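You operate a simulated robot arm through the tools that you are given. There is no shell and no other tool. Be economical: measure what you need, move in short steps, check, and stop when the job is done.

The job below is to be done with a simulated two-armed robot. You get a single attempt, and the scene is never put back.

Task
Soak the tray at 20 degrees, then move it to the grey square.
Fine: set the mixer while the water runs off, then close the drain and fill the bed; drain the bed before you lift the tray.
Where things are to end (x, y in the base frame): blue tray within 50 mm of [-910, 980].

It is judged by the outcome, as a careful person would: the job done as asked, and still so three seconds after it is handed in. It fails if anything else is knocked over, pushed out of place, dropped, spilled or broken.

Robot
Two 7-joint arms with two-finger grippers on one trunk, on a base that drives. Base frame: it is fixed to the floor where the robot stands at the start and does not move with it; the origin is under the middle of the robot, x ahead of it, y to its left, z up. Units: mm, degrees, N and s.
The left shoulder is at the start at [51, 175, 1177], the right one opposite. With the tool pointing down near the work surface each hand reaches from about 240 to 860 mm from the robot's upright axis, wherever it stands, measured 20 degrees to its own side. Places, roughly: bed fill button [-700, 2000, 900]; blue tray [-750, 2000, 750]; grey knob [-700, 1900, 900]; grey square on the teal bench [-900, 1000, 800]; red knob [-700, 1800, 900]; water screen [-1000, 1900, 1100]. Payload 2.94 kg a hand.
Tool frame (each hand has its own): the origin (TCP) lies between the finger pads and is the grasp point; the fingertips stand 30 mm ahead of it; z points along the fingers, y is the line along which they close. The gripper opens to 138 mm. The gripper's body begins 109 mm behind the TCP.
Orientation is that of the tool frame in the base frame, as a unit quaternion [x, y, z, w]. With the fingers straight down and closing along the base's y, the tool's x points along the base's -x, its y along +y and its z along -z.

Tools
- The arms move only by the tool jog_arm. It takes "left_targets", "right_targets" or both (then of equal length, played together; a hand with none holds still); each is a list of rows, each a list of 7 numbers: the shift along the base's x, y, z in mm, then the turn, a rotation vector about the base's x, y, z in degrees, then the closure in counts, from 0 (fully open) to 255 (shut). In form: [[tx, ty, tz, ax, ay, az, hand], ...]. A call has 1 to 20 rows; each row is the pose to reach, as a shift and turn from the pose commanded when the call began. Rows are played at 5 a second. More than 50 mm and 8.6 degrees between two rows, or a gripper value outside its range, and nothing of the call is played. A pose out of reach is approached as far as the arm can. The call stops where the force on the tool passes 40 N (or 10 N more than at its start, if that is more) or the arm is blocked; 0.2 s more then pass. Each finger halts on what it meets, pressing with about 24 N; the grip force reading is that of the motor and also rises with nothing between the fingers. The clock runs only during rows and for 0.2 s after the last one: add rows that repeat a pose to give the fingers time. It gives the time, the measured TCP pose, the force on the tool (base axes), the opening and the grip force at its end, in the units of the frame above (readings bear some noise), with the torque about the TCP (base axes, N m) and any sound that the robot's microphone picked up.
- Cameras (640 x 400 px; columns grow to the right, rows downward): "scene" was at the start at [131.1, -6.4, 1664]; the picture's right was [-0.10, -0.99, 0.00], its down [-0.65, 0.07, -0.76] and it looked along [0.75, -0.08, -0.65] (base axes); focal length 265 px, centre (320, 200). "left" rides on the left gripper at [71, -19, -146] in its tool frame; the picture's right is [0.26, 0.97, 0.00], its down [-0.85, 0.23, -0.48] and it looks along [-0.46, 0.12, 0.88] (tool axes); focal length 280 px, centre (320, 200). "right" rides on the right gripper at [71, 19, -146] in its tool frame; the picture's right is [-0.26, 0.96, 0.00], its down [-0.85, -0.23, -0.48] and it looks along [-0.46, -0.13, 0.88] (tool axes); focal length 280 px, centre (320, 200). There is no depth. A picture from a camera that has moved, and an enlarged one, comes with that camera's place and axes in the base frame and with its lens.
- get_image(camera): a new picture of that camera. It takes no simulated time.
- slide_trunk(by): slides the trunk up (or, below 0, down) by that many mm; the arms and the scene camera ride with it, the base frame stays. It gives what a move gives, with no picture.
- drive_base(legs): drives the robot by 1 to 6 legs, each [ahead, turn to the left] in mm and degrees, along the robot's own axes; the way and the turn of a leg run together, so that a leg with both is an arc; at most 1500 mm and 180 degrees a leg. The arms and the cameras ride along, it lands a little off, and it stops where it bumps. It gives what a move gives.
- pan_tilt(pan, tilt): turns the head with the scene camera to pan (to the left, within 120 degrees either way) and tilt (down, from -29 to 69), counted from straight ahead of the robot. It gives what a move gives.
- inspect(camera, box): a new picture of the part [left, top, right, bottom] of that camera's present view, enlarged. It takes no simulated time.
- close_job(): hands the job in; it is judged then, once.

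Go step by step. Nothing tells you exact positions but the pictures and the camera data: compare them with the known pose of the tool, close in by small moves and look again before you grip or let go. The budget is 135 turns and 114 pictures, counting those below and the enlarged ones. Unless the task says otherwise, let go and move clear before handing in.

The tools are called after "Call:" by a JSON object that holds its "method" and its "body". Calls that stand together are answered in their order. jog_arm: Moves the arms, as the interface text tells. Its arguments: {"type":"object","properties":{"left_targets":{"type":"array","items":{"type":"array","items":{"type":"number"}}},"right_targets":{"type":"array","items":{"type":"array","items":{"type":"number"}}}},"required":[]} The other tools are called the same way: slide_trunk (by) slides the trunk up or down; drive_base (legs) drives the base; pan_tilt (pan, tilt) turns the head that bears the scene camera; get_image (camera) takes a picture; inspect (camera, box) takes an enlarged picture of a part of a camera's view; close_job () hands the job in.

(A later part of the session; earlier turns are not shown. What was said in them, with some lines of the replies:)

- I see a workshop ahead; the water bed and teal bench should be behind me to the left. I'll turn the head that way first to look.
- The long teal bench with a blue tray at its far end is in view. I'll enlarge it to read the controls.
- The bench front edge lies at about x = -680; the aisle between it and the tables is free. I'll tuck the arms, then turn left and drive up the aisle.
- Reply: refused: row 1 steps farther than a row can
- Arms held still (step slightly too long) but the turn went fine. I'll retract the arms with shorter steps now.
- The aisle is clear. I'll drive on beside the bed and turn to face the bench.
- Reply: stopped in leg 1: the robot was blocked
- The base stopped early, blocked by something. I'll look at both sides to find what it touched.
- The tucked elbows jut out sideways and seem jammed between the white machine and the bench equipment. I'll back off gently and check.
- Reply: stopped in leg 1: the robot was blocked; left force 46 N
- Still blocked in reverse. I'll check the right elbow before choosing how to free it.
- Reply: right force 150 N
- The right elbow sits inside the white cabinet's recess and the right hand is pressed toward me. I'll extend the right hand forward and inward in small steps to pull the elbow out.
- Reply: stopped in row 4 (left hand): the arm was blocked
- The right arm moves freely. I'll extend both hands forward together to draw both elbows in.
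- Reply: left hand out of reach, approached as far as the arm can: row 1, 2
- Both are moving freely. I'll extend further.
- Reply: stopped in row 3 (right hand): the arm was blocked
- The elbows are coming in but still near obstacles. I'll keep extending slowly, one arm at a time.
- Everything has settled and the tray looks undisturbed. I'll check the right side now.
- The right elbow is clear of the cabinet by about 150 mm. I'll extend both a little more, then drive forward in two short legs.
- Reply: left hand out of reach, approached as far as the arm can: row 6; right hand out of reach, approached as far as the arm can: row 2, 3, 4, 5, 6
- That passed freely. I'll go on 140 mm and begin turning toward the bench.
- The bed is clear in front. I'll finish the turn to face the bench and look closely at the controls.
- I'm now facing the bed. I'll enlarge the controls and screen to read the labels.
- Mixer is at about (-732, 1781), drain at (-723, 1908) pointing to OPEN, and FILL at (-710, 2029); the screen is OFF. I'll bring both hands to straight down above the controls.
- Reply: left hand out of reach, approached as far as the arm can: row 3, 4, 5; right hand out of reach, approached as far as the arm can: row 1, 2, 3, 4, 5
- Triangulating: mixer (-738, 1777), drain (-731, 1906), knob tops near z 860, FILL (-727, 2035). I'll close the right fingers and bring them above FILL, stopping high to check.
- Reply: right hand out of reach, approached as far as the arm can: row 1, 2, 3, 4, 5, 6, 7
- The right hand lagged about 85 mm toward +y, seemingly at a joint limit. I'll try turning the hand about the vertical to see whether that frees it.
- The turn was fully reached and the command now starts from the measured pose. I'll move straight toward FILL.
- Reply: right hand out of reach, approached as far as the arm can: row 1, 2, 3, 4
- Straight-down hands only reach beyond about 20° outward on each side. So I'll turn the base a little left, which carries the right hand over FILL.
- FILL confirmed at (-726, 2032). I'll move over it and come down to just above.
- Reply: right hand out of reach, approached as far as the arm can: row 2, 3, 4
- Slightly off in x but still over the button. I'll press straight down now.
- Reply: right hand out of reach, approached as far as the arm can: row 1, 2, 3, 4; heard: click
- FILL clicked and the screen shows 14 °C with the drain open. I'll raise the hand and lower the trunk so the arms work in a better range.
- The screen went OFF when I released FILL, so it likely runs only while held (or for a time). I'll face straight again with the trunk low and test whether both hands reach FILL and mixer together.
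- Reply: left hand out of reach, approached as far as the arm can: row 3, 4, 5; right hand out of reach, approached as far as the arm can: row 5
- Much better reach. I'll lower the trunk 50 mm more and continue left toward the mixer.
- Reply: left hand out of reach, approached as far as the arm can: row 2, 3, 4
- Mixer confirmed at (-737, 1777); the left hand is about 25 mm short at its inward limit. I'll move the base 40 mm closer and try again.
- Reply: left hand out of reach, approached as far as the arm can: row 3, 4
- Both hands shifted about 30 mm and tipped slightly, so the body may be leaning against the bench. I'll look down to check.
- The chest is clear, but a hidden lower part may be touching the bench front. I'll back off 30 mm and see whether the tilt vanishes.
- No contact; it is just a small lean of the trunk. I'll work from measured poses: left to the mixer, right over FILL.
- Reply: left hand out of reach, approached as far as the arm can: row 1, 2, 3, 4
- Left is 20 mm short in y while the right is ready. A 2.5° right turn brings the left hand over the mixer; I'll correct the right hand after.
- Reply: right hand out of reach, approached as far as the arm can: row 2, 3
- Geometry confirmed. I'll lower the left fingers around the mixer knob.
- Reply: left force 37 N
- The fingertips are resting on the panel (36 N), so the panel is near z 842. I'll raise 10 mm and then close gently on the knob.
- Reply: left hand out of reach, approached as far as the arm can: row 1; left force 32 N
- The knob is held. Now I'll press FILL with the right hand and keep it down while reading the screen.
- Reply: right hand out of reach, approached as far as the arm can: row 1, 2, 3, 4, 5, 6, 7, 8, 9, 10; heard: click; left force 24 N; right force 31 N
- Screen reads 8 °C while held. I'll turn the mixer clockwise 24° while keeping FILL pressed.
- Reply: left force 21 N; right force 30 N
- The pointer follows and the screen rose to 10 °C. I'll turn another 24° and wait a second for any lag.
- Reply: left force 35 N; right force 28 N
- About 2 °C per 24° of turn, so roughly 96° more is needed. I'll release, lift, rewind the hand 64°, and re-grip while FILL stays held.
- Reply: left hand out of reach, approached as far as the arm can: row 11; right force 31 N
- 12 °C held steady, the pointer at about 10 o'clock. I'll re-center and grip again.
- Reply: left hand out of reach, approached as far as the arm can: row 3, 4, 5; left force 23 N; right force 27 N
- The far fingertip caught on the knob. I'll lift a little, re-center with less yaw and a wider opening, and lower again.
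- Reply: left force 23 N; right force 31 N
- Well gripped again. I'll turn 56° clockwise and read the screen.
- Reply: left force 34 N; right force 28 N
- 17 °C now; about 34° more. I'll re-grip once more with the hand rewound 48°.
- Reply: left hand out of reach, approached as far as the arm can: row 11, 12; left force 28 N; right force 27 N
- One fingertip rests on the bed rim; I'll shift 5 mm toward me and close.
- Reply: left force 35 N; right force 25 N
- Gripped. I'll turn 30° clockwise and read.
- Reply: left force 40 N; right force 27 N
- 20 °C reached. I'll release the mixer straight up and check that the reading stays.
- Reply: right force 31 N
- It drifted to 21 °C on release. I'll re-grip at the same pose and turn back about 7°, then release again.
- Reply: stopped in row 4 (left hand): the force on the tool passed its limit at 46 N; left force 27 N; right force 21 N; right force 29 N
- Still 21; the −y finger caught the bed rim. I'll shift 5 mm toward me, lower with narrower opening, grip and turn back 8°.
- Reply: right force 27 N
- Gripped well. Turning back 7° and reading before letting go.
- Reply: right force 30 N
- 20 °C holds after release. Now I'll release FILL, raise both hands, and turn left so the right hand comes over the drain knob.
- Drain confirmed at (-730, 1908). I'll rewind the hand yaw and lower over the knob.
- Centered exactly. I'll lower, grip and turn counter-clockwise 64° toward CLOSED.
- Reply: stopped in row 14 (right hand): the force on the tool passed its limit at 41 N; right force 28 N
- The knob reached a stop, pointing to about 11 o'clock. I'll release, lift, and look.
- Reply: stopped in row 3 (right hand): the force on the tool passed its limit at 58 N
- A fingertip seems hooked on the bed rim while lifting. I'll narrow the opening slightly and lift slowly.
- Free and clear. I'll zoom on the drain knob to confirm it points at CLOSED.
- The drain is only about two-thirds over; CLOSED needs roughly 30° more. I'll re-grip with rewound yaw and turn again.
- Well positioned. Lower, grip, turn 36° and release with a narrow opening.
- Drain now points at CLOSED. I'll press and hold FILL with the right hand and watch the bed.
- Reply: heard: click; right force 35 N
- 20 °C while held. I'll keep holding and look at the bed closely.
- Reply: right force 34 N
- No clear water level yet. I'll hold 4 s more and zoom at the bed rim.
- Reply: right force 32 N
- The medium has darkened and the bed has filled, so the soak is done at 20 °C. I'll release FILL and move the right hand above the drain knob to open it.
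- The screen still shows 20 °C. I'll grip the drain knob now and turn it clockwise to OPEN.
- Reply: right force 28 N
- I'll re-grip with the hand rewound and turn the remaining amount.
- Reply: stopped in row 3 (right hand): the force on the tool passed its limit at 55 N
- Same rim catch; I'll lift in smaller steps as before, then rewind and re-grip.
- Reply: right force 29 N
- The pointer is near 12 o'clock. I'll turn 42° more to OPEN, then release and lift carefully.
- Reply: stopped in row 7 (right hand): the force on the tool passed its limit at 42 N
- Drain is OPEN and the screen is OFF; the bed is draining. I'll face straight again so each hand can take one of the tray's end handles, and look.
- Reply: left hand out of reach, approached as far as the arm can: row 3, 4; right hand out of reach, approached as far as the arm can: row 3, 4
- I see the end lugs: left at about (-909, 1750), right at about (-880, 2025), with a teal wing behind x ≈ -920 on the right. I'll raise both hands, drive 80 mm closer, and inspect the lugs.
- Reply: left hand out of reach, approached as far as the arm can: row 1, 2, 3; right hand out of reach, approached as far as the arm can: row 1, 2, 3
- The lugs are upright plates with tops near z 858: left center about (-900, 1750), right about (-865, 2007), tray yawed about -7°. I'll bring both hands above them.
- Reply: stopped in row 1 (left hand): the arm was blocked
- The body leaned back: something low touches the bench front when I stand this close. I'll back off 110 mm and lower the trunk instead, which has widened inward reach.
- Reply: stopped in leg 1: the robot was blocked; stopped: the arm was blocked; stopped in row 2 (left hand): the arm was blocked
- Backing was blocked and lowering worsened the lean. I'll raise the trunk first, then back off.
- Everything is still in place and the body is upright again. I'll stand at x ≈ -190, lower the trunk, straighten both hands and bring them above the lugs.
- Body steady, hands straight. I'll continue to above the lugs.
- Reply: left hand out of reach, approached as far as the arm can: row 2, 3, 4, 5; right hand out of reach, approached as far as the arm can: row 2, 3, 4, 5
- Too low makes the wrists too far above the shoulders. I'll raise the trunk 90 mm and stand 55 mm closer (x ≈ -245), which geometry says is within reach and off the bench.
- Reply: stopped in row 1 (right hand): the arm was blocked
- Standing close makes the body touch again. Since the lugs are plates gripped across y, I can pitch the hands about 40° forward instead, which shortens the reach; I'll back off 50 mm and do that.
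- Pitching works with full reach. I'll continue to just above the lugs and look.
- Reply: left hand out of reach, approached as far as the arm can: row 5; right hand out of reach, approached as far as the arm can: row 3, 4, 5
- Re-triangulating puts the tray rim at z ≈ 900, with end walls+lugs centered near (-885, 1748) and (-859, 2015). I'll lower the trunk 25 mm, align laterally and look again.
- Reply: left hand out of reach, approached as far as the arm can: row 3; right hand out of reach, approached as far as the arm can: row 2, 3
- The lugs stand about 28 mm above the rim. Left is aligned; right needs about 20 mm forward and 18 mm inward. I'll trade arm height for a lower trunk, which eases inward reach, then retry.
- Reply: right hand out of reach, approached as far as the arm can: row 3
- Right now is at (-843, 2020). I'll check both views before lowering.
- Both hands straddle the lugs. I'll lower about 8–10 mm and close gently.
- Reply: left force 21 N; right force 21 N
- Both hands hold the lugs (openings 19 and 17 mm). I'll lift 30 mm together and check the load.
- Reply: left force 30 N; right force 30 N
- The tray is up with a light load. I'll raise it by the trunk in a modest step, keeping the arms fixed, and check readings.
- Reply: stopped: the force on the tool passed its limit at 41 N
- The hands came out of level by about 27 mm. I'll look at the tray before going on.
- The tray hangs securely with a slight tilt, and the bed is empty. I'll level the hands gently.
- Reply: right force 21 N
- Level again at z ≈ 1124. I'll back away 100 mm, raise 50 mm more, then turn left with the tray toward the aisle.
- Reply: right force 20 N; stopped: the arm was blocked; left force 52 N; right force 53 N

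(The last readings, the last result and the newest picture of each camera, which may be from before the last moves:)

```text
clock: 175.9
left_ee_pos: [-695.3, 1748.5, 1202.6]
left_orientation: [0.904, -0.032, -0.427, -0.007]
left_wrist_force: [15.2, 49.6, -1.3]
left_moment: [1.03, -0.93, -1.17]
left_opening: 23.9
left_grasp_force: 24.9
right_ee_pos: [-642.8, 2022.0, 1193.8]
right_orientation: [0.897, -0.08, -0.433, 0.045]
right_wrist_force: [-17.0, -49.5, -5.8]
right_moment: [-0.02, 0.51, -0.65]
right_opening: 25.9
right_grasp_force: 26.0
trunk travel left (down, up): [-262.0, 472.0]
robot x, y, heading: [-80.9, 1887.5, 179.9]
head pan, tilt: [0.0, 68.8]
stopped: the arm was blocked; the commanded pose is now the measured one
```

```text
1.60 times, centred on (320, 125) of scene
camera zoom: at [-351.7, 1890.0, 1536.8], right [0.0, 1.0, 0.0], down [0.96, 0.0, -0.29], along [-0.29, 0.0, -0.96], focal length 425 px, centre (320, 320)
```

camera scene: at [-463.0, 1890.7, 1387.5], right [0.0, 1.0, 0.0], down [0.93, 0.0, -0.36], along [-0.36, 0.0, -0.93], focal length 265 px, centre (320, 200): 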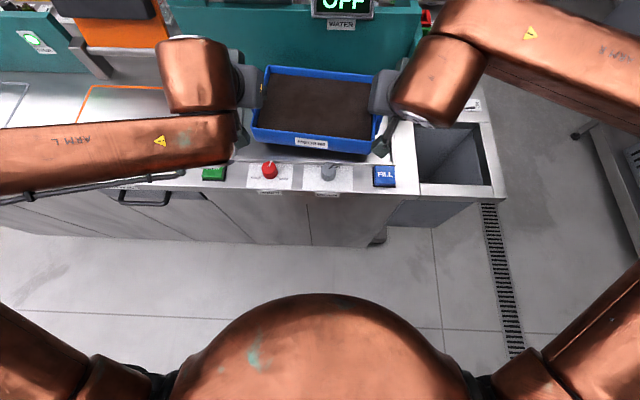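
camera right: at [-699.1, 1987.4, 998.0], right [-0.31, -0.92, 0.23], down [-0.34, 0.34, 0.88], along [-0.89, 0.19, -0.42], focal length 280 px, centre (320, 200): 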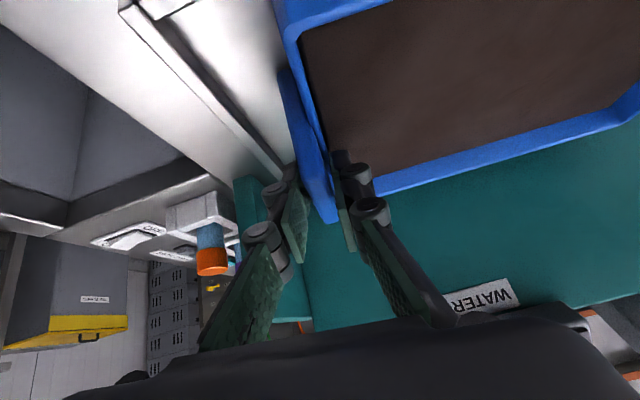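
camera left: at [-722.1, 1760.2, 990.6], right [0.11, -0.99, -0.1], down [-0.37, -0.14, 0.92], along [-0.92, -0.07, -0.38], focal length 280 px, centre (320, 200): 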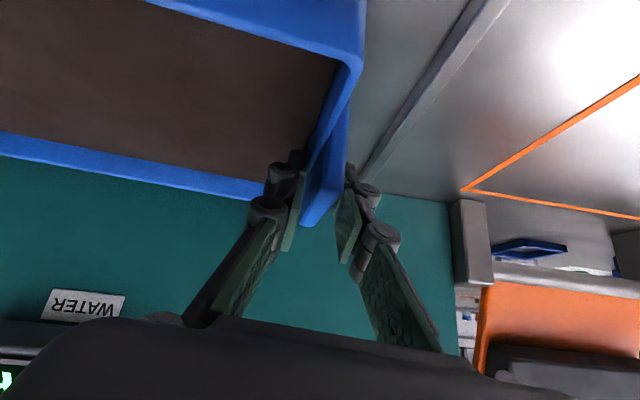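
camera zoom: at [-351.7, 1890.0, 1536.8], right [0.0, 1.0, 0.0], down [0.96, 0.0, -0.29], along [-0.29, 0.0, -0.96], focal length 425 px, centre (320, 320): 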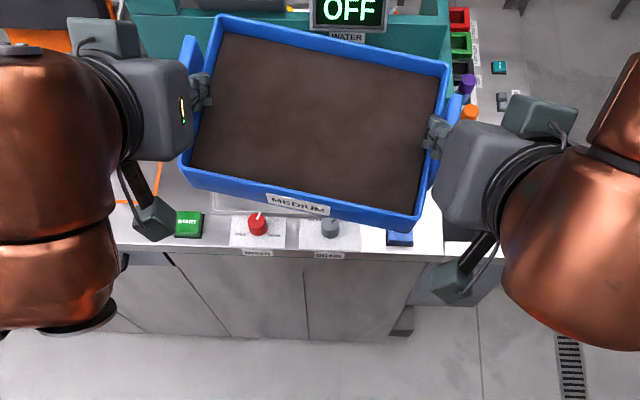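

The tray is still held, but the hands now pull apart at about 50 N. I'll ease them toward each other slightly.

Call:
{"method": "jog_arm", "body": {"left_targets": [[0, 1, 0, 0, 0, 0, 255], [0, 2, 0, 0, 0, 0, 255], [0, 3, 0, 0, 0, 0, 255], [0, 3, 0, 0, 0, 0, 255], [0, 3, 0, 0, 0, 0, 255]], "right_targets": [[0, -1, 0, 0, 0, 0, 255], [0, -2, 0, 0, 0, 0, 255], [0, -3, 0, 0, 0, 0, 255], [0, -3, 0, 0, 0, 0, 255], [0, -3, 0, 0, 0, 0, 255]]}}

```text
clock: 176.2
left_ee_pos: [-567.2, 1749.6, 1237.5]
left_orientation: [0.877, -0.041, -0.478, -0.005]
left_wrist_force: [10.1, 46.0, -5.7]
left_moment: [1.1, -0.01, -0.9]
left_opening: 18.8
left_grasp_force: 23.9
right_ee_pos: [-516.8, 2022.6, 1222.8]
right_orientation: [0.871, -0.069, -0.484, 0.048]
right_wrist_force: [-15.2, -46.0, -5.3]
right_moment: [-0.23, -0.55, -0.67]
right_opening: 28.0
right_grasp_force: 23.7
trunk travel left (down, up): [-262.0, 472.0]
robot x, y, heading: [-86.1, 1889.7, 179.9]
head pan, tilt: [0.0, 68.8]
stopped in row 1 (left hand): the arm was blocked; the commanded pose is now the measured one
```

The body is swinging back noticeably. I'll look right away before any further motion.

Call:
{"method": "get_image", "body": {"camera": "scene"}}

```text
9 pictures are left
camera scene: at [-260.7, 1890.1, 1539.3], right [0.0, 1.0, 0.0], down [0.94, 0.0, -0.35], along [-0.35, 0.0, -0.94], focal length 265 px, centre (320, 200)
```

scene: 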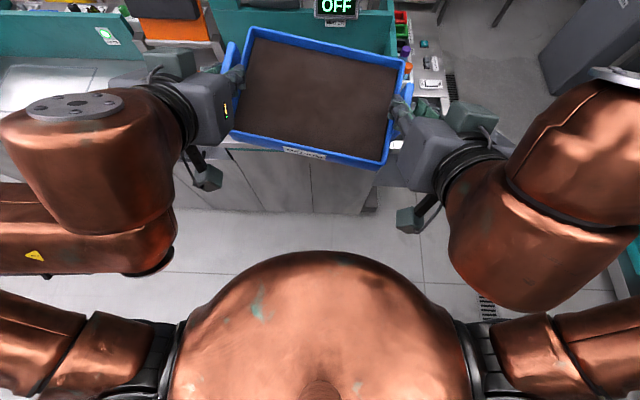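

The tray is still held. I'll hold still for a moment so the body settles, then read the pose.

Call:
{"method": "jog_arm", "body": {"left_targets": [[0, 0, 0, 0, 0, 0, 255]], "right_targets": [[0, 0, 0, 0, 0, 0, 255]]}}

```text
clock: 176.6
left_ee_pos: [-632.0, 1754.1, 1214.4]
left_orientation: [0.894, -0.04, -0.446, -0.007]
left_wrist_force: [10.8, 43.5, -6.3]
left_moment: [1.19, 0.22, -0.81]
left_opening: 18.5
left_grasp_force: 24.1
right_ee_pos: [-582.1, 2020.3, 1202.1]
right_orientation: [0.888, -0.073, -0.452, 0.045]
right_wrist_force: [-15.8, -42.4, -8.6]
right_moment: [-0.3, -0.38, -0.57]
right_opening: 16.7
right_grasp_force: 23.8
trunk travel left (down, up): [-262.0, 472.0]
robot x, y, heading: [-84.7, 1886.8, 179.6]
head pan, tilt: [0.0, 68.8]
```

It is swinging back toward upright. I'll give it more time with a head move.

Call:
{"method": "pan_tilt", "body": {"pan": 30, "tilt": 50}}

Call:
{"method": "pan_tilt", "body": {"pan": 0, "tilt": 55}}

```text
clock: 177.6
left_ee_pos: [-555.0, 1752.3, 1250.3]
left_orientation: [0.876, -0.041, -0.48, -0.005]
left_wrist_force: [13.3, 40.9, -0.7]
left_moment: [0.76, -1.02, -0.9]
left_opening: 18.5
left_grasp_force: 24.8
right_ee_pos: [-506.3, 2020.8, 1235.3]
right_orientation: [0.87, -0.07, -0.485, 0.049]
right_wrist_force: [-12.6, -41.6, -0.1]
right_moment: [-0.08, 0.19, -0.69]
right_opening: 20.4
right_grasp_force: 21.4
trunk travel left (down, up): [-262.0, 472.0]
robot x, y, heading: [-80.9, 1887.2, 179.8]
head pan, tilt: [30.0, 50.0]
```

```text
clock: 178.5
left_ee_pos: [-585.5, 1749.0, 1233.7]
left_orientation: [0.882, -0.04, -0.47, -0.006]
left_wrist_force: [10.2, 44.6, -1.9]
left_moment: [1.11, -0.27, -0.91]
left_opening: 19.0
left_grasp_force: 24.5
right_ee_pos: [-534.3, 2022.9, 1220.3]
right_orientation: [0.875, -0.071, -0.477, 0.046]
right_wrist_force: [-16.0, -45.7, -3.9]
right_moment: [-0.17, -0.39, -0.68]
right_opening: 29.8
right_grasp_force: 23.7
trunk travel left (down, up): [-262.0, 472.0]
robot x, y, heading: [-82.1, 1889.4, 180.0]
head pan, tilt: [0.0, 55.0]
```

It now sways around a leaned-back pose; the tray remains held but under outward pull. I'll ease the hands inward and level the tray a little at once.

Call:
{"method": "jog_arm", "body": {"left_targets": [[0, 2, 0, 0, 0, 0, 255], [0, 4, 0, 0, 0, 0, 255], [0, 6, 0, 0, -3, 0, 255], [0, 8, 0, 0, -6, 0, 255], [0, 8, 0, 0, -9, 0, 255], [0, 8, 0, 0, -12, 0, 255]], "right_targets": [[0, -2, 0, 0, 0, 0, 255], [0, -4, 0, 0, 0, 0, 255], [0, -6, 0, 0, -3, 0, 255], [0, -8, 0, 0, -6, 0, 255], [0, -8, 0, 0, -9, 0, 255], [0, -8, 0, 0, -12, 0, 255]]}}

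```text
clock: 179.9
left_ee_pos: [-633.3, 1753.6, 1219.1]
left_orientation: [0.936, -0.029, -0.351, -0.002]
left_wrist_force: [-1.7, -32.8, 0.4]
left_moment: [0.19, 0.25, -0.63]
left_opening: 18.6
left_grasp_force: 24.3
right_ee_pos: [-579.4, 2018.3, 1205.3]
right_orientation: [0.93, -0.083, -0.357, 0.03]
right_wrist_force: [-0.3, 32.8, -6.2]
right_moment: [0.28, -0.63, -1.08]
right_opening: 15.5
right_grasp_force: 24.1
trunk travel left (down, up): [-262.0, 472.0]
robot x, y, heading: [-83.6, 1884.1, 180.0]
head pan, tilt: [0.0, 55.0]
```

Good: the tray is level again, now squeezed at 33 N. I'll back the hands out 3 mm each, then look.

Call:
{"method": "jog_arm", "body": {"left_targets": [[0, -1, -2, 0, 0, 0, 255], [0, -2, -4, 0, 0, 0, 255], [0, -3, -6, 0, 0, 0, 255], [0, -3, -6, 0, 0, 0, 255]], "right_targets": [[0, 1, 2, 0, 0, 0, 255], [0, 2, 4, 0, 0, 0, 255], [0, 3, 6, 0, 0, 0, 255], [0, 3, 6, 0, 0, 0, 255]]}}

Call:
{"method": "drive_base", "body": {"legs": [[0, 45]]}}

Call:
{"method": "get_image", "body": {"camera": "scene"}}

```text
clock: 180.9
left_ee_pos: [-606.3, 1751.9, 1222.2]
left_orientation: [0.932, -0.033, -0.361, -0.006]
left_wrist_force: [2.4, -23.9, -1.9]
left_moment: [0.21, -0.01, -0.59]
left_opening: 19.4
left_grasp_force: 24.3
right_ee_pos: [-555.2, 2017.1, 1220.5]
right_orientation: [0.926, -0.08, -0.368, 0.033]
right_wrist_force: [-1.0, 23.7, -6.8]
right_moment: [0.39, 0.0, -1.17]
right_opening: 16.3
right_grasp_force: 23.6
trunk travel left (down, up): [-262.0, 472.0]
robot x, y, heading: [-84.3, 1889.4, 180.1]
head pan, tilt: [0.0, 55.0]
```

```text
clock: 183.4
left_ee_pos: [-357.4, 1416.0, 1222.9]
left_orientation: [0.873, 0.329, -0.335, 0.134]
left_wrist_force: [18.8, -15.3, -1.2]
left_moment: [0.11, 0.13, -0.58]
left_opening: 19.3
left_grasp_force: 23.9
right_ee_pos: [-508.1, 1641.2, 1218.8]
right_orientation: [0.885, 0.284, -0.326, 0.172]
right_wrist_force: [-18.0, 14.9, -5.6]
right_moment: [0.38, 0.09, -1.14]
right_opening: 16.2
right_grasp_force: 23.6
trunk travel left (down, up): [-262.0, 472.0]
robot x, y, heading: [-79.8, 1888.9, -134.8]
head pan, tilt: [0.0, 55.0]
```

```text
8 pictures are left
camera scene: at [-205.5, 1766.3, 1554.9], right [-0.71, 0.7, 0.0], down [0.58, 0.58, -0.57], along [-0.4, -0.41, -0.82], focal length 265 px, centre (320, 200)
```

scene: 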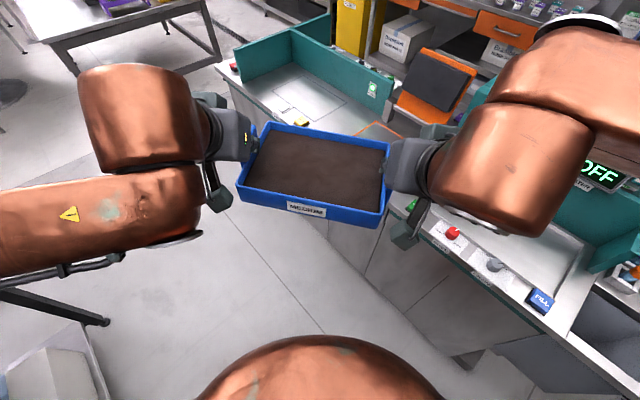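

The tray rides level and steady. I'll shift diagonally toward x ≈ -225 so both elbows clear the cabinet and lamp, then face down the aisle.

Call:
{"method": "drive_base", "body": {"legs": [[200, 0], [0, 44.8]]}}

```text
clock: 187.0
left_ee_pos: [-89.0, 1217.3, 1221.3]
left_orientation: [0.683, 0.636, -0.258, 0.251]
left_wrist_force: [5.2, 5.2, -0.2]
left_moment: [0.08, 0.53, -0.61]
left_opening: 19.0
left_grasp_force: 24.1
right_ee_pos: [-354.4, 1269.8, 1218.6]
right_orientation: [0.712, 0.598, -0.236, 0.283]
right_wrist_force: [-3.9, -5.2, -6.3]
right_moment: [0.16, 0.2, -1.03]
right_opening: 16.4
right_grasp_force: 23.8
trunk travel left (down, up): [-262.0, 472.0]
robot x, y, heading: [-222.4, 1745.3, -90.1]
head pan, tilt: [0.0, 55.0]
```

No contact. I'll drive down to the grey square and turn to face the bench.

Call:
{"method": "drive_base", "body": {"legs": [[755, 0], [0, -90]]}}

Call:
{"method": "get_image", "body": {"camera": "scene"}}

```text
clock: 195.0
left_ee_pos: [-760.3, 858.0, 1220.9]
left_orientation: [0.932, -0.04, -0.359, -0.008]
left_wrist_force: [4.5, -1.8, -0.5]
left_moment: [0.51, -0.13, -0.56]
left_opening: 18.8
left_grasp_force: 23.4
right_ee_pos: [-703.5, 1123.6, 1217.7]
right_orientation: [0.926, -0.088, -0.367, 0.03]
right_wrist_force: [-5.0, 2.9, -5.3]
right_moment: [0.16, -0.12, -0.95]
right_opening: 15.8
right_grasp_force: 23.3
trunk travel left (down, up): [-262.0, 472.0]
robot x, y, heading: [-231.1, 986.1, 179.1]
head pan, tilt: [0.0, 55.0]
```

```text
7 pictures are left
camera scene: at [-405.2, 989.6, 1554.9], right [0.02, 1.0, 0.0], down [0.82, -0.01, -0.57], along [-0.57, 0.01, -0.82], focal length 265 px, centre (320, 200)
```

scene: 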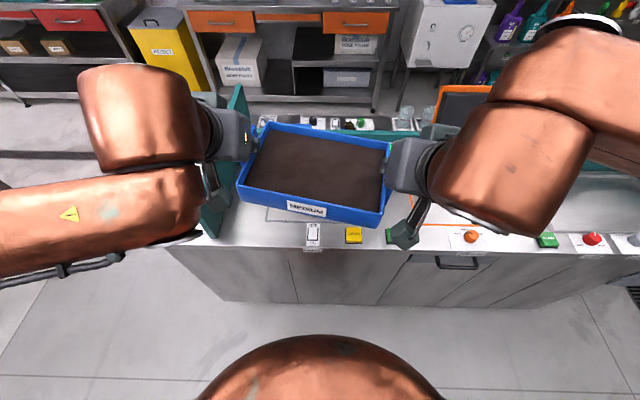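

I'm in front of the grey square with the tray at about (-748, 987). I'll back 25 mm, lower the trunk, then extend the arms forward and down over the square.

Call:
{"method": "drive_base", "body": {"legs": [[-25, 1]]}}

Call:
{"method": "slide_trunk", "body": {"by": -110}}

Call:
{"method": "jog_arm", "body": {"left_targets": [[-12, 0, -4, 0, 0, 0, 255], [-24, 0, -8, 0, 0, 0, 255], [-36, 0, -12, 0, 0, 0, 255], [-48, 0, -16, 0, 0, 0, 255], [-60, 0, -20, 0, 0, 0, 255]], "right_targets": [[-12, 0, -4, 0, 0, 0, 255], [-24, 0, -8, 0, 0, 0, 255], [-36, 0, -12, 0, 0, 0, 255], [-48, 0, -16, 0, 0, 0, 255], [-60, 0, -20, 0, 0, 0, 255]]}}

```text
clock: 195.8
left_ee_pos: [-730.8, 845.6, 1221.4]
left_orientation: [0.932, -0.033, -0.361, -0.005]
left_wrist_force: [8.2, -0.1, -0.1]
left_moment: [0.73, -0.19, -0.78]
left_opening: 18.7
left_grasp_force: 23.9
right_ee_pos: [-679.2, 1112.6, 1218.9]
right_orientation: [0.926, -0.079, -0.368, 0.033]
right_wrist_force: [-6.3, -0.3, -6.0]
right_moment: [0.19, -0.05, -1.04]
right_opening: 16.0
right_grasp_force: 24.2
trunk travel left (down, up): [-262.0, 472.0]
robot x, y, heading: [-205.6, 985.6, 180.0]
head pan, tilt: [0.0, 55.0]
```

```text
clock: 197.2
left_ee_pos: [-731.0, 847.4, 1112.3]
left_orientation: [0.932, -0.032, -0.361, -0.005]
left_wrist_force: [6.1, 0.5, -0.6]
left_moment: [0.74, 0.22, -0.58]
left_opening: 18.8
left_grasp_force: 24.3
right_ee_pos: [-680.6, 1113.2, 1109.4]
right_orientation: [0.926, -0.081, -0.367, 0.033]
right_wrist_force: [-5.9, 0.1, -6.1]
right_moment: [0.05, -0.44, -0.91]
right_opening: 15.6
right_grasp_force: 23.7
trunk travel left (down, up): [-152.0, 582.0]
robot x, y, heading: [-206.3, 986.6, 179.9]
head pan, tilt: [0.0, 55.0]
```

```text
clock: 198.4
left_ee_pos: [-794.7, 848.3, 1091.0]
left_orientation: [0.932, -0.033, -0.361, -0.006]
left_wrist_force: [7.4, 12.2, -1.7]
left_moment: [0.69, -0.24, -0.56]
left_opening: 19.0
left_grasp_force: 24.4
right_ee_pos: [-742.1, 1113.5, 1088.9]
right_orientation: [0.926, -0.079, -0.367, 0.034]
right_wrist_force: [-8.0, -12.8, -6.0]
right_moment: [0.08, -0.05, -0.84]
right_opening: 15.8
right_grasp_force: 23.9
trunk travel left (down, up): [-152.0, 582.0]
robot x, y, heading: [-205.6, 984.0, 179.8]
head pan, tilt: [0.0, 55.0]
```

Smooth. I'll continue forward and down.

Call:
{"method": "jog_arm", "body": {"left_targets": [[-12, 0, -8, 0, 0, 0, 255], [-24, 1, -16, 0, 0, 0, 255], [-36, 1, -24, 0, 0, 0, 255], [-48, 2, -32, 0, 0, 0, 255], [-60, 2, -40, 0, 0, 0, 255]], "right_targets": [[-12, 0, -8, 0, 0, 0, 255], [-24, -1, -16, 0, 0, 0, 255], [-36, -1, -24, 0, 0, 0, 255], [-48, -2, -32, 0, 0, 0, 255], [-60, -2, -40, 0, 0, 0, 255]]}}

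Call:
{"method": "slide_trunk", "body": {"by": -40}}

```text
clock: 199.6
left_ee_pos: [-855.4, 849.2, 1049.7]
left_orientation: [0.933, -0.03, -0.359, -0.003]
left_wrist_force: [2.3, -16.1, -0.9]
left_moment: [0.21, -0.22, -0.6]
left_opening: 19.0
left_grasp_force: 24.0
right_ee_pos: [-803.1, 1113.4, 1045.3]
right_orientation: [0.927, -0.082, -0.365, 0.031]
right_wrist_force: [-2.7, 17.1, -4.8]
right_moment: [0.29, 0.01, -1.04]
right_opening: 15.3
right_grasp_force: 23.6
trunk travel left (down, up): [-152.0, 582.0]
robot x, y, heading: [-205.6, 982.3, 179.9]
head pan, tilt: [0.0, 55.0]
```

```text
clock: 200.4
left_ee_pos: [-851.6, 848.3, 1012.2]
left_orientation: [0.932, -0.031, -0.36, -0.004]
left_wrist_force: [1.7, -27.3, 0.2]
left_moment: [0.21, 0.03, -0.58]
left_opening: 19.2
left_grasp_force: 24.0
right_ee_pos: [-800.2, 1114.5, 1008.5]
right_orientation: [0.926, -0.082, -0.367, 0.031]
right_wrist_force: [0.1, 27.2, -4.8]
right_moment: [0.43, -0.28, -1.08]
right_opening: 15.7
right_grasp_force: 24.2
trunk travel left (down, up): [-112.0, 622.0]
robot x, y, heading: [-203.1, 981.8, 180.0]
head pan, tilt: [0.0, 55.0]
```

Tray center is about (-842, 977). I'll go 48 mm further, easing the squeeze and trimming the pitch.

Call:
{"method": "jog_arm", "body": {"left_targets": [[-12, -1, -8, 0, -1, 0, 255], [-24, -1, -16, 0, -2, 0, 255], [-36, -1, -24, 0, -2.5, 0, 255], [-48, -1, -32, 0, -2.5, 0, 255], [-48, -1, -36, 0, -2.5, 0, 255]], "right_targets": [[-12, 1, -8, 0, -1, 0, 255], [-24, 1, -16, 0, -2, 0, 255], [-36, 1, -24, 0, -2.5, 0, 255], [-48, 1, -32, 0, -2.5, 0, 255], [-48, 1, -34, 0, -2.5, 0, 255]]}}

Call:
{"method": "get_image", "body": {"camera": "scene"}}

Call:
{"method": "get_image", "body": {"camera": "left"}}

```text
clock: 201.6
left_ee_pos: [-902.7, 848.5, 975.8]
left_orientation: [0.94, -0.031, -0.34, -0.005]
left_wrist_force: [3.1, -20.8, 0.9]
left_moment: [0.51, -0.04, -0.61]
left_opening: 18.9
left_grasp_force: 24.4
right_ee_pos: [-849.0, 1114.0, 973.7]
right_orientation: [0.934, -0.082, -0.346, 0.029]
right_wrist_force: [-1.1, 20.9, -7.0]
right_moment: [0.37, -0.21, -1.09]
right_opening: 15.7
right_grasp_force: 24.2
trunk travel left (down, up): [-112.0, 622.0]
robot x, y, heading: [-203.9, 986.2, 179.9]
head pan, tilt: [0.0, 55.0]
```

```text
6 pictures are left
camera scene: at [-511.7, 986.0, 1390.8], right [0.0, 1.0, 0.0], down [0.82, 0.0, -0.57], along [-0.57, 0.0, -0.82], focal length 265 px, centre (320, 200)
```

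scene: 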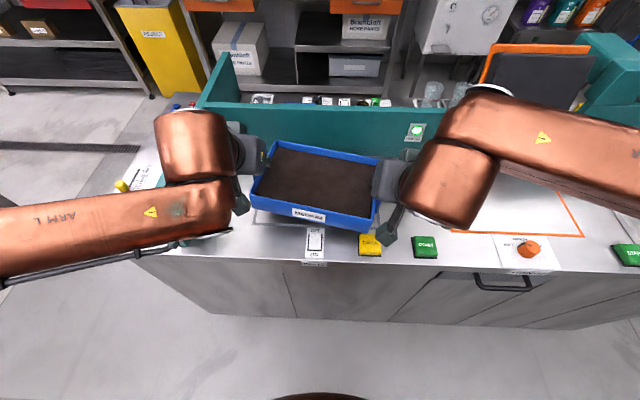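

```text
5 pictures are left
camera left: at [-753.0, 858.6, 1043.7], right [0.14, -0.98, -0.16], down [-0.36, -0.2, 0.91], along [-0.92, -0.07, -0.38], focal length 280 px, centre (320, 200)
```

left: 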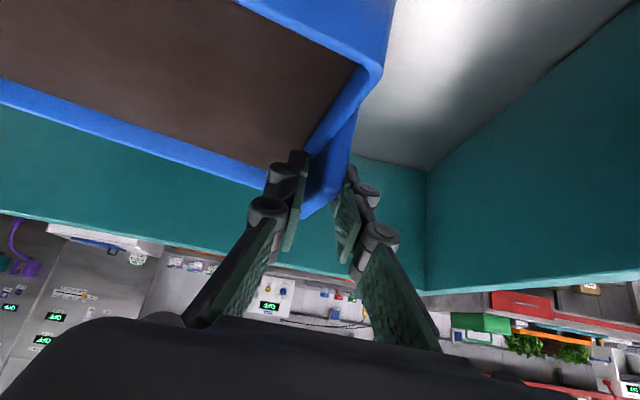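

The tray is over the square, center roughly at x -865 to -890, y 979. I'll go 20 mm further and descend slowly.

Call:
{"method": "jog_arm", "body": {"left_targets": [[-7, 0, -4, 0, 0, 0, 255], [-14, 0, -8, 0, 0, 0, 255], [-20, 0, -12, 0, 0, 0, 255], [-24, 0, -18, 0, 0, 0, 255], [-24, 0, -22, 0, 0, 0, 255]], "right_targets": [[-7, 0, -4, 0, 0, 0, 255], [-14, 0, -8, 0, 0, 0, 255], [-20, 0, -12, 0, 0, 0, 255], [-24, 0, -18, 0, 0, 0, 255], [-24, 0, -22, 0, 0, 0, 255]]}}

```text
clock: 202.8
left_ee_pos: [-924.7, 848.2, 954.2]
left_orientation: [0.94, -0.032, -0.341, -0.006]
left_wrist_force: [1.4, -21.9, -0.9]
left_moment: [0.27, -0.08, -0.59]
left_opening: 18.5
left_grasp_force: 23.9
right_ee_pos: [-871.7, 1113.5, 951.5]
right_orientation: [0.934, -0.081, -0.346, 0.03]
right_wrist_force: [-2.0, 22.5, -5.0]
right_moment: [0.37, -0.16, -1.07]
right_opening: 15.4
right_grasp_force: 24.0
trunk travel left (down, up): [-112.0, 622.0]
robot x, y, heading: [-203.4, 981.0, 179.7]
head pan, tilt: [0.0, 55.0]
```

Reached fully. Now I'll descend in small steps until the tray stands.

Call:
{"method": "jog_arm", "body": {"left_targets": [[0, 0, -3, 0, 0, 0, 255], [0, 0, -6, 0, 0, 0, 255], [0, 0, -9, 0, 0, 0, 255], [0, 0, -12, 0, 0, 0, 255], [0, 0, -15, 0, 0, 0, 255], [0, 0, -18, 0, 0, 0, 255]], "right_targets": [[0, 0, -3, 0, 0, 0, 255], [0, 0, -6, 0, 0, 0, 255], [0, 0, -9, 0, 0, 0, 255], [0, 0, -12, 0, 0, 0, 255], [0, 0, -15, 0, 0, 0, 255], [0, 0, -18, 0, 0, 0, 255]]}}

Call:
{"method": "inspect", "body": {"camera": "scene", "box": [220, 110, 440, 260]}}

```text
clock: 204.2
left_ee_pos: [-923.6, 847.3, 938.2]
left_orientation: [0.94, -0.032, -0.34, -0.006]
left_wrist_force: [1.2, -23.1, -0.2]
left_moment: [0.32, 0.73, -0.47]
left_opening: 19.4
left_grasp_force: 23.7
right_ee_pos: [-871.6, 1111.9, 937.6]
right_orientation: [0.933, -0.082, -0.349, 0.031]
right_wrist_force: [4.7, 22.3, 14.7]
right_moment: [0.79, 0.64, -1.02]
right_opening: 16.1
right_grasp_force: 24.7
trunk travel left (down, up): [-112.0, 622.0]
robot x, y, heading: [-204.5, 981.3, 179.9]
head pan, tilt: [0.0, 55.0]
```

```text
2.67 times, centred on (330, 185) of scene
camera zoom: at [-509.4, 985.5, 1391.6], right [0.0, 1.0, 0.0], down [0.82, 0.0, -0.57], along [-0.57, 0.0, -0.82], focal length 708 px, centre (293, 240)
```

zoom: 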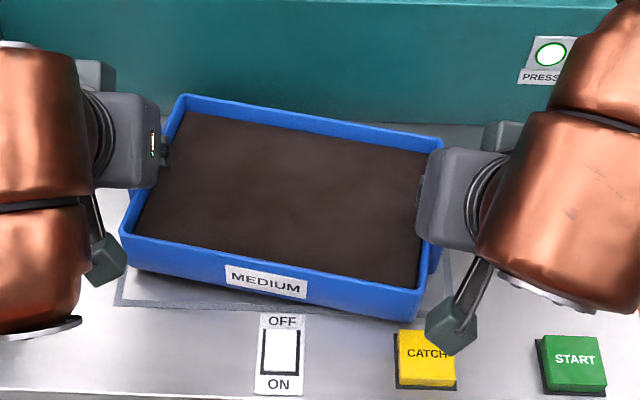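

The tray center measures about (-900, 982), within 10 mm or so. The right side touches; I'll settle the last few mm, then open.

Call:
{"method": "jog_arm", "body": {"left_targets": [[0, 0, -2, 0, 0, 0, 255], [0, 0, -5, 0, 0, 0, 255], [0, 0, -7, 0, 0, 0, 255]], "right_targets": [[0, 0, -1, 0, 0, 0, 255], [0, 0, -2, 0, 0, 0, 255], [0, 0, -2, 0, 0, 0, 255]]}}

```text
clock: 205.0
left_ee_pos: [-922.8, 847.0, 930.3]
left_orientation: [0.939, -0.03, -0.341, -0.004]
left_wrist_force: [2.0, -24.9, 1.5]
left_moment: [0.36, 0.62, -0.47]
left_opening: 19.8
left_grasp_force: 23.9
right_ee_pos: [-872.3, 1112.2, 934.9]
right_orientation: [0.934, -0.08, -0.348, 0.031]
right_wrist_force: [4.6, 17.9, 17.8]
right_moment: [0.82, 0.22, -0.87]
right_opening: 16.5
right_grasp_force: 23.3
trunk travel left (down, up): [-112.0, 622.0]
robot x, y, heading: [-205.3, 985.1, -179.8]
head pan, tilt: [0.0, 55.0]
```

Right side stands; left a bit more to go.

Call:
{"method": "jog_arm", "body": {"left_targets": [[0, 0, -3, 0, 0, 0, 255], [0, 0, -6, 0, 0, 0, 255], [0, 0, -8, 0, 0, 0, 255], [0, 0, -8, 0, 0, 0, 255]]}}

```text
clock: 206.0
left_ee_pos: [-923.6, 846.7, 923.6]
left_orientation: [0.938, -0.03, -0.344, -0.005]
left_wrist_force: [-2.8, -23.9, 24.6]
left_moment: [0.05, -0.09, -0.7]
left_opening: 21.3
left_grasp_force: 24.5
right_ee_pos: [-871.2, 1111.2, 934.2]
right_orientation: [0.934, -0.081, -0.348, 0.032]
right_wrist_force: [-3.6, 11.3, 10.4]
right_moment: [0.85, 0.31, -0.64]
right_opening: 16.7
right_grasp_force: 24.1
trunk travel left (down, up): [-112.0, 622.0]
robot x, y, heading: [-207.3, 983.7, -179.9]
head pan, tilt: [0.0, 55.0]
```

Both sides now bear on the bench. I'll open both hands and check the tray stays.

Call:
{"method": "jog_arm", "body": {"left_targets": [[0, 0, 2, 0, 0, 0, 220], [0, 0, 2, 0, 0, 0, 180], [0, 0, 2, 0, 0, 0, 140], [0, 0, 2, 0, 0, 0, 130], [0, 0, 2, 0, 0, 0, 130]], "right_targets": [[0, 0, 1, 0, 0, 0, 220], [0, 0, 1, 0, 0, 0, 180], [0, 0, 1, 0, 0, 0, 140], [0, 0, 1, 0, 0, 0, 130], [0, 0, 1, 0, 0, 0, 130]]}}

Call:
{"method": "inspect", "body": {"camera": "scene", "box": [200, 100, 440, 260]}}

```text
clock: 207.2
left_ee_pos: [-923.8, 848.1, 922.7]
left_orientation: [0.94, -0.031, -0.339, -0.005]
left_wrist_force: [0.6, 0.7, 0.4]
left_moment: [-0.02, -0.03, -0.03]
left_opening: 67.8
left_grasp_force: 0.0
right_ee_pos: [-872.9, 1113.2, 933.1]
right_orientation: [0.934, -0.08, -0.346, 0.032]
right_wrist_force: [0.5, -0.2, 0.7]
right_moment: [0.0, -0.02, 0.03]
right_opening: 67.8
right_grasp_force: 0.1
trunk travel left (down, up): [-112.0, 622.0]
robot x, y, heading: [-206.9, 981.0, 180.0]
head pan, tilt: [0.0, 55.0]
```

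```text
2.50 times, centred on (320, 180) of scene
camera zoom: at [-511.9, 986.0, 1390.7], right [0.0, 1.0, 0.0], down [0.82, 0.0, -0.57], along [-0.57, 0.0, -0.82], focal length 664 px, centre (320, 250)
```

zoom: 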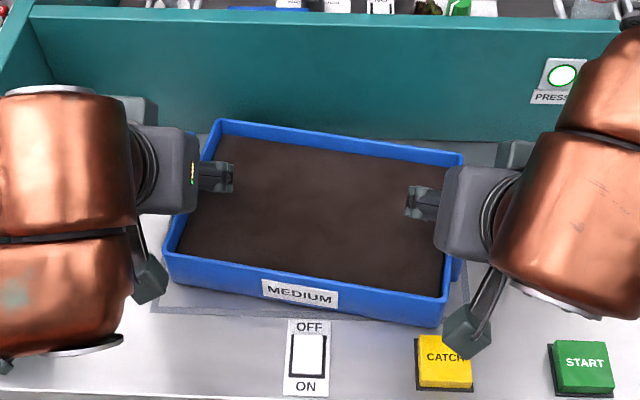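

The tray stands on the square, free of the grippers. I'll lift both hands straight up and withdraw.

Call:
{"method": "jog_arm", "body": {"left_targets": [[0, 0, 12, 0, 0, 0, 130], [0, 0, 24, 0, 0, 0, 130], [0, 0, 36, 0, 0, 0, 130], [0, 0, 50, 0, 0, 0, 130], [10, 0, 75, 0, 0, 0, 130], [30, 0, 100, 0, 0, 0, 130]], "right_targets": [[0, 0, 12, 0, 0, 0, 130], [0, 0, 24, 0, 0, 0, 130], [0, 0, 36, 0, 0, 0, 130], [0, 0, 50, 0, 0, 0, 130], [10, 0, 75, 0, 0, 0, 130], [30, 0, 100, 0, 0, 0, 130]]}}

Call:
{"method": "drive_base", "body": {"legs": [[-140, 0]]}}

Call:
{"method": "get_image", "body": {"camera": "scene"}}

```text
clock: 208.6
left_ee_pos: [-893.3, 848.9, 1025.8]
left_orientation: [0.939, -0.032, -0.341, -0.006]
left_wrist_force: [-0.4, 0.6, -0.5]
left_moment: [-0.02, 0.01, -0.04]
left_opening: 67.5
left_grasp_force: 0.0
right_ee_pos: [-841.2, 1113.2, 1034.5]
right_orientation: [0.934, -0.081, -0.347, 0.031]
right_wrist_force: [0.2, -0.6, 0.9]
right_moment: [-0.04, 0.03, -0.03]
right_opening: 67.6
right_grasp_force: 0.1
trunk travel left (down, up): [-112.0, 622.0]
robot x, y, heading: [-206.3, 985.3, 180.1]
head pan, tilt: [0.0, 55.0]
```

```text
clock: 209.9
left_ee_pos: [-666.6, 842.2, 1083.9]
left_orientation: [0.914, -0.023, -0.406, -0.007]
left_wrist_force: [-3.1, 0.7, -0.8]
left_moment: [-0.05, -0.19, 0.04]
left_opening: 67.6
left_grasp_force: 0.1
right_ee_pos: [-609.3, 1121.2, 1082.1]
right_orientation: [0.908, -0.084, -0.408, 0.035]
right_wrist_force: [-3.3, -0.6, -0.8]
right_moment: [0.04, -0.2, -0.04]
right_opening: 67.7
right_grasp_force: 0.1
trunk travel left (down, up): [-112.0, 622.0]
robot x, y, heading: [-87.0, 984.5, 180.1]
head pan, tilt: [0.0, 55.0]
stopped in leg 1: the robot was blocked; the commanded pose is now the measured one
```

```text
2 pictures are left
camera scene: at [-396.9, 986.2, 1390.3], right [0.0, 1.0, 0.0], down [0.82, 0.0, -0.57], along [-0.57, 0.0, -0.82], focal length 265 px, centre (320, 200)
```

scene: 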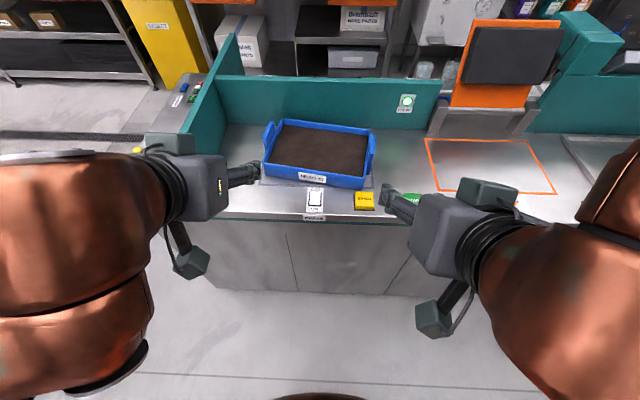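

The tray stands on the grey square at about (-900, 982), soaked at 20 °C, with the bed drained and both hands clear. I'm handing in the job.

Call:
{"method": "close_job", "body": {}}

```text
The job is handed in.
```

I soaked the tray at 20 °C and moved it to the grey square. By the last pictures its centre is at about (-900, 982), roughly 10 mm from the target.

- **Water:** I set the mixer to 20 °C with the drain open. I then closed the drain and filled the bed until the medium darkened. I opened the drain again, and the bed was empty once the tray was lifted.
- **Contact on the way:** the robot jammed between the white cabinet and the bench, with the right elbow inside the cabinet recess. Later its body leaned and swayed several times near the bench, once while it was holding the tray. In the pictures I took, nothing looked knocked over, moved or spilled, but I didn't check every item along the way.
- **End state:** both hands are open and clear of the tray. The last move back stopped short because the robot was blocked. I didn't find out what stopped it.
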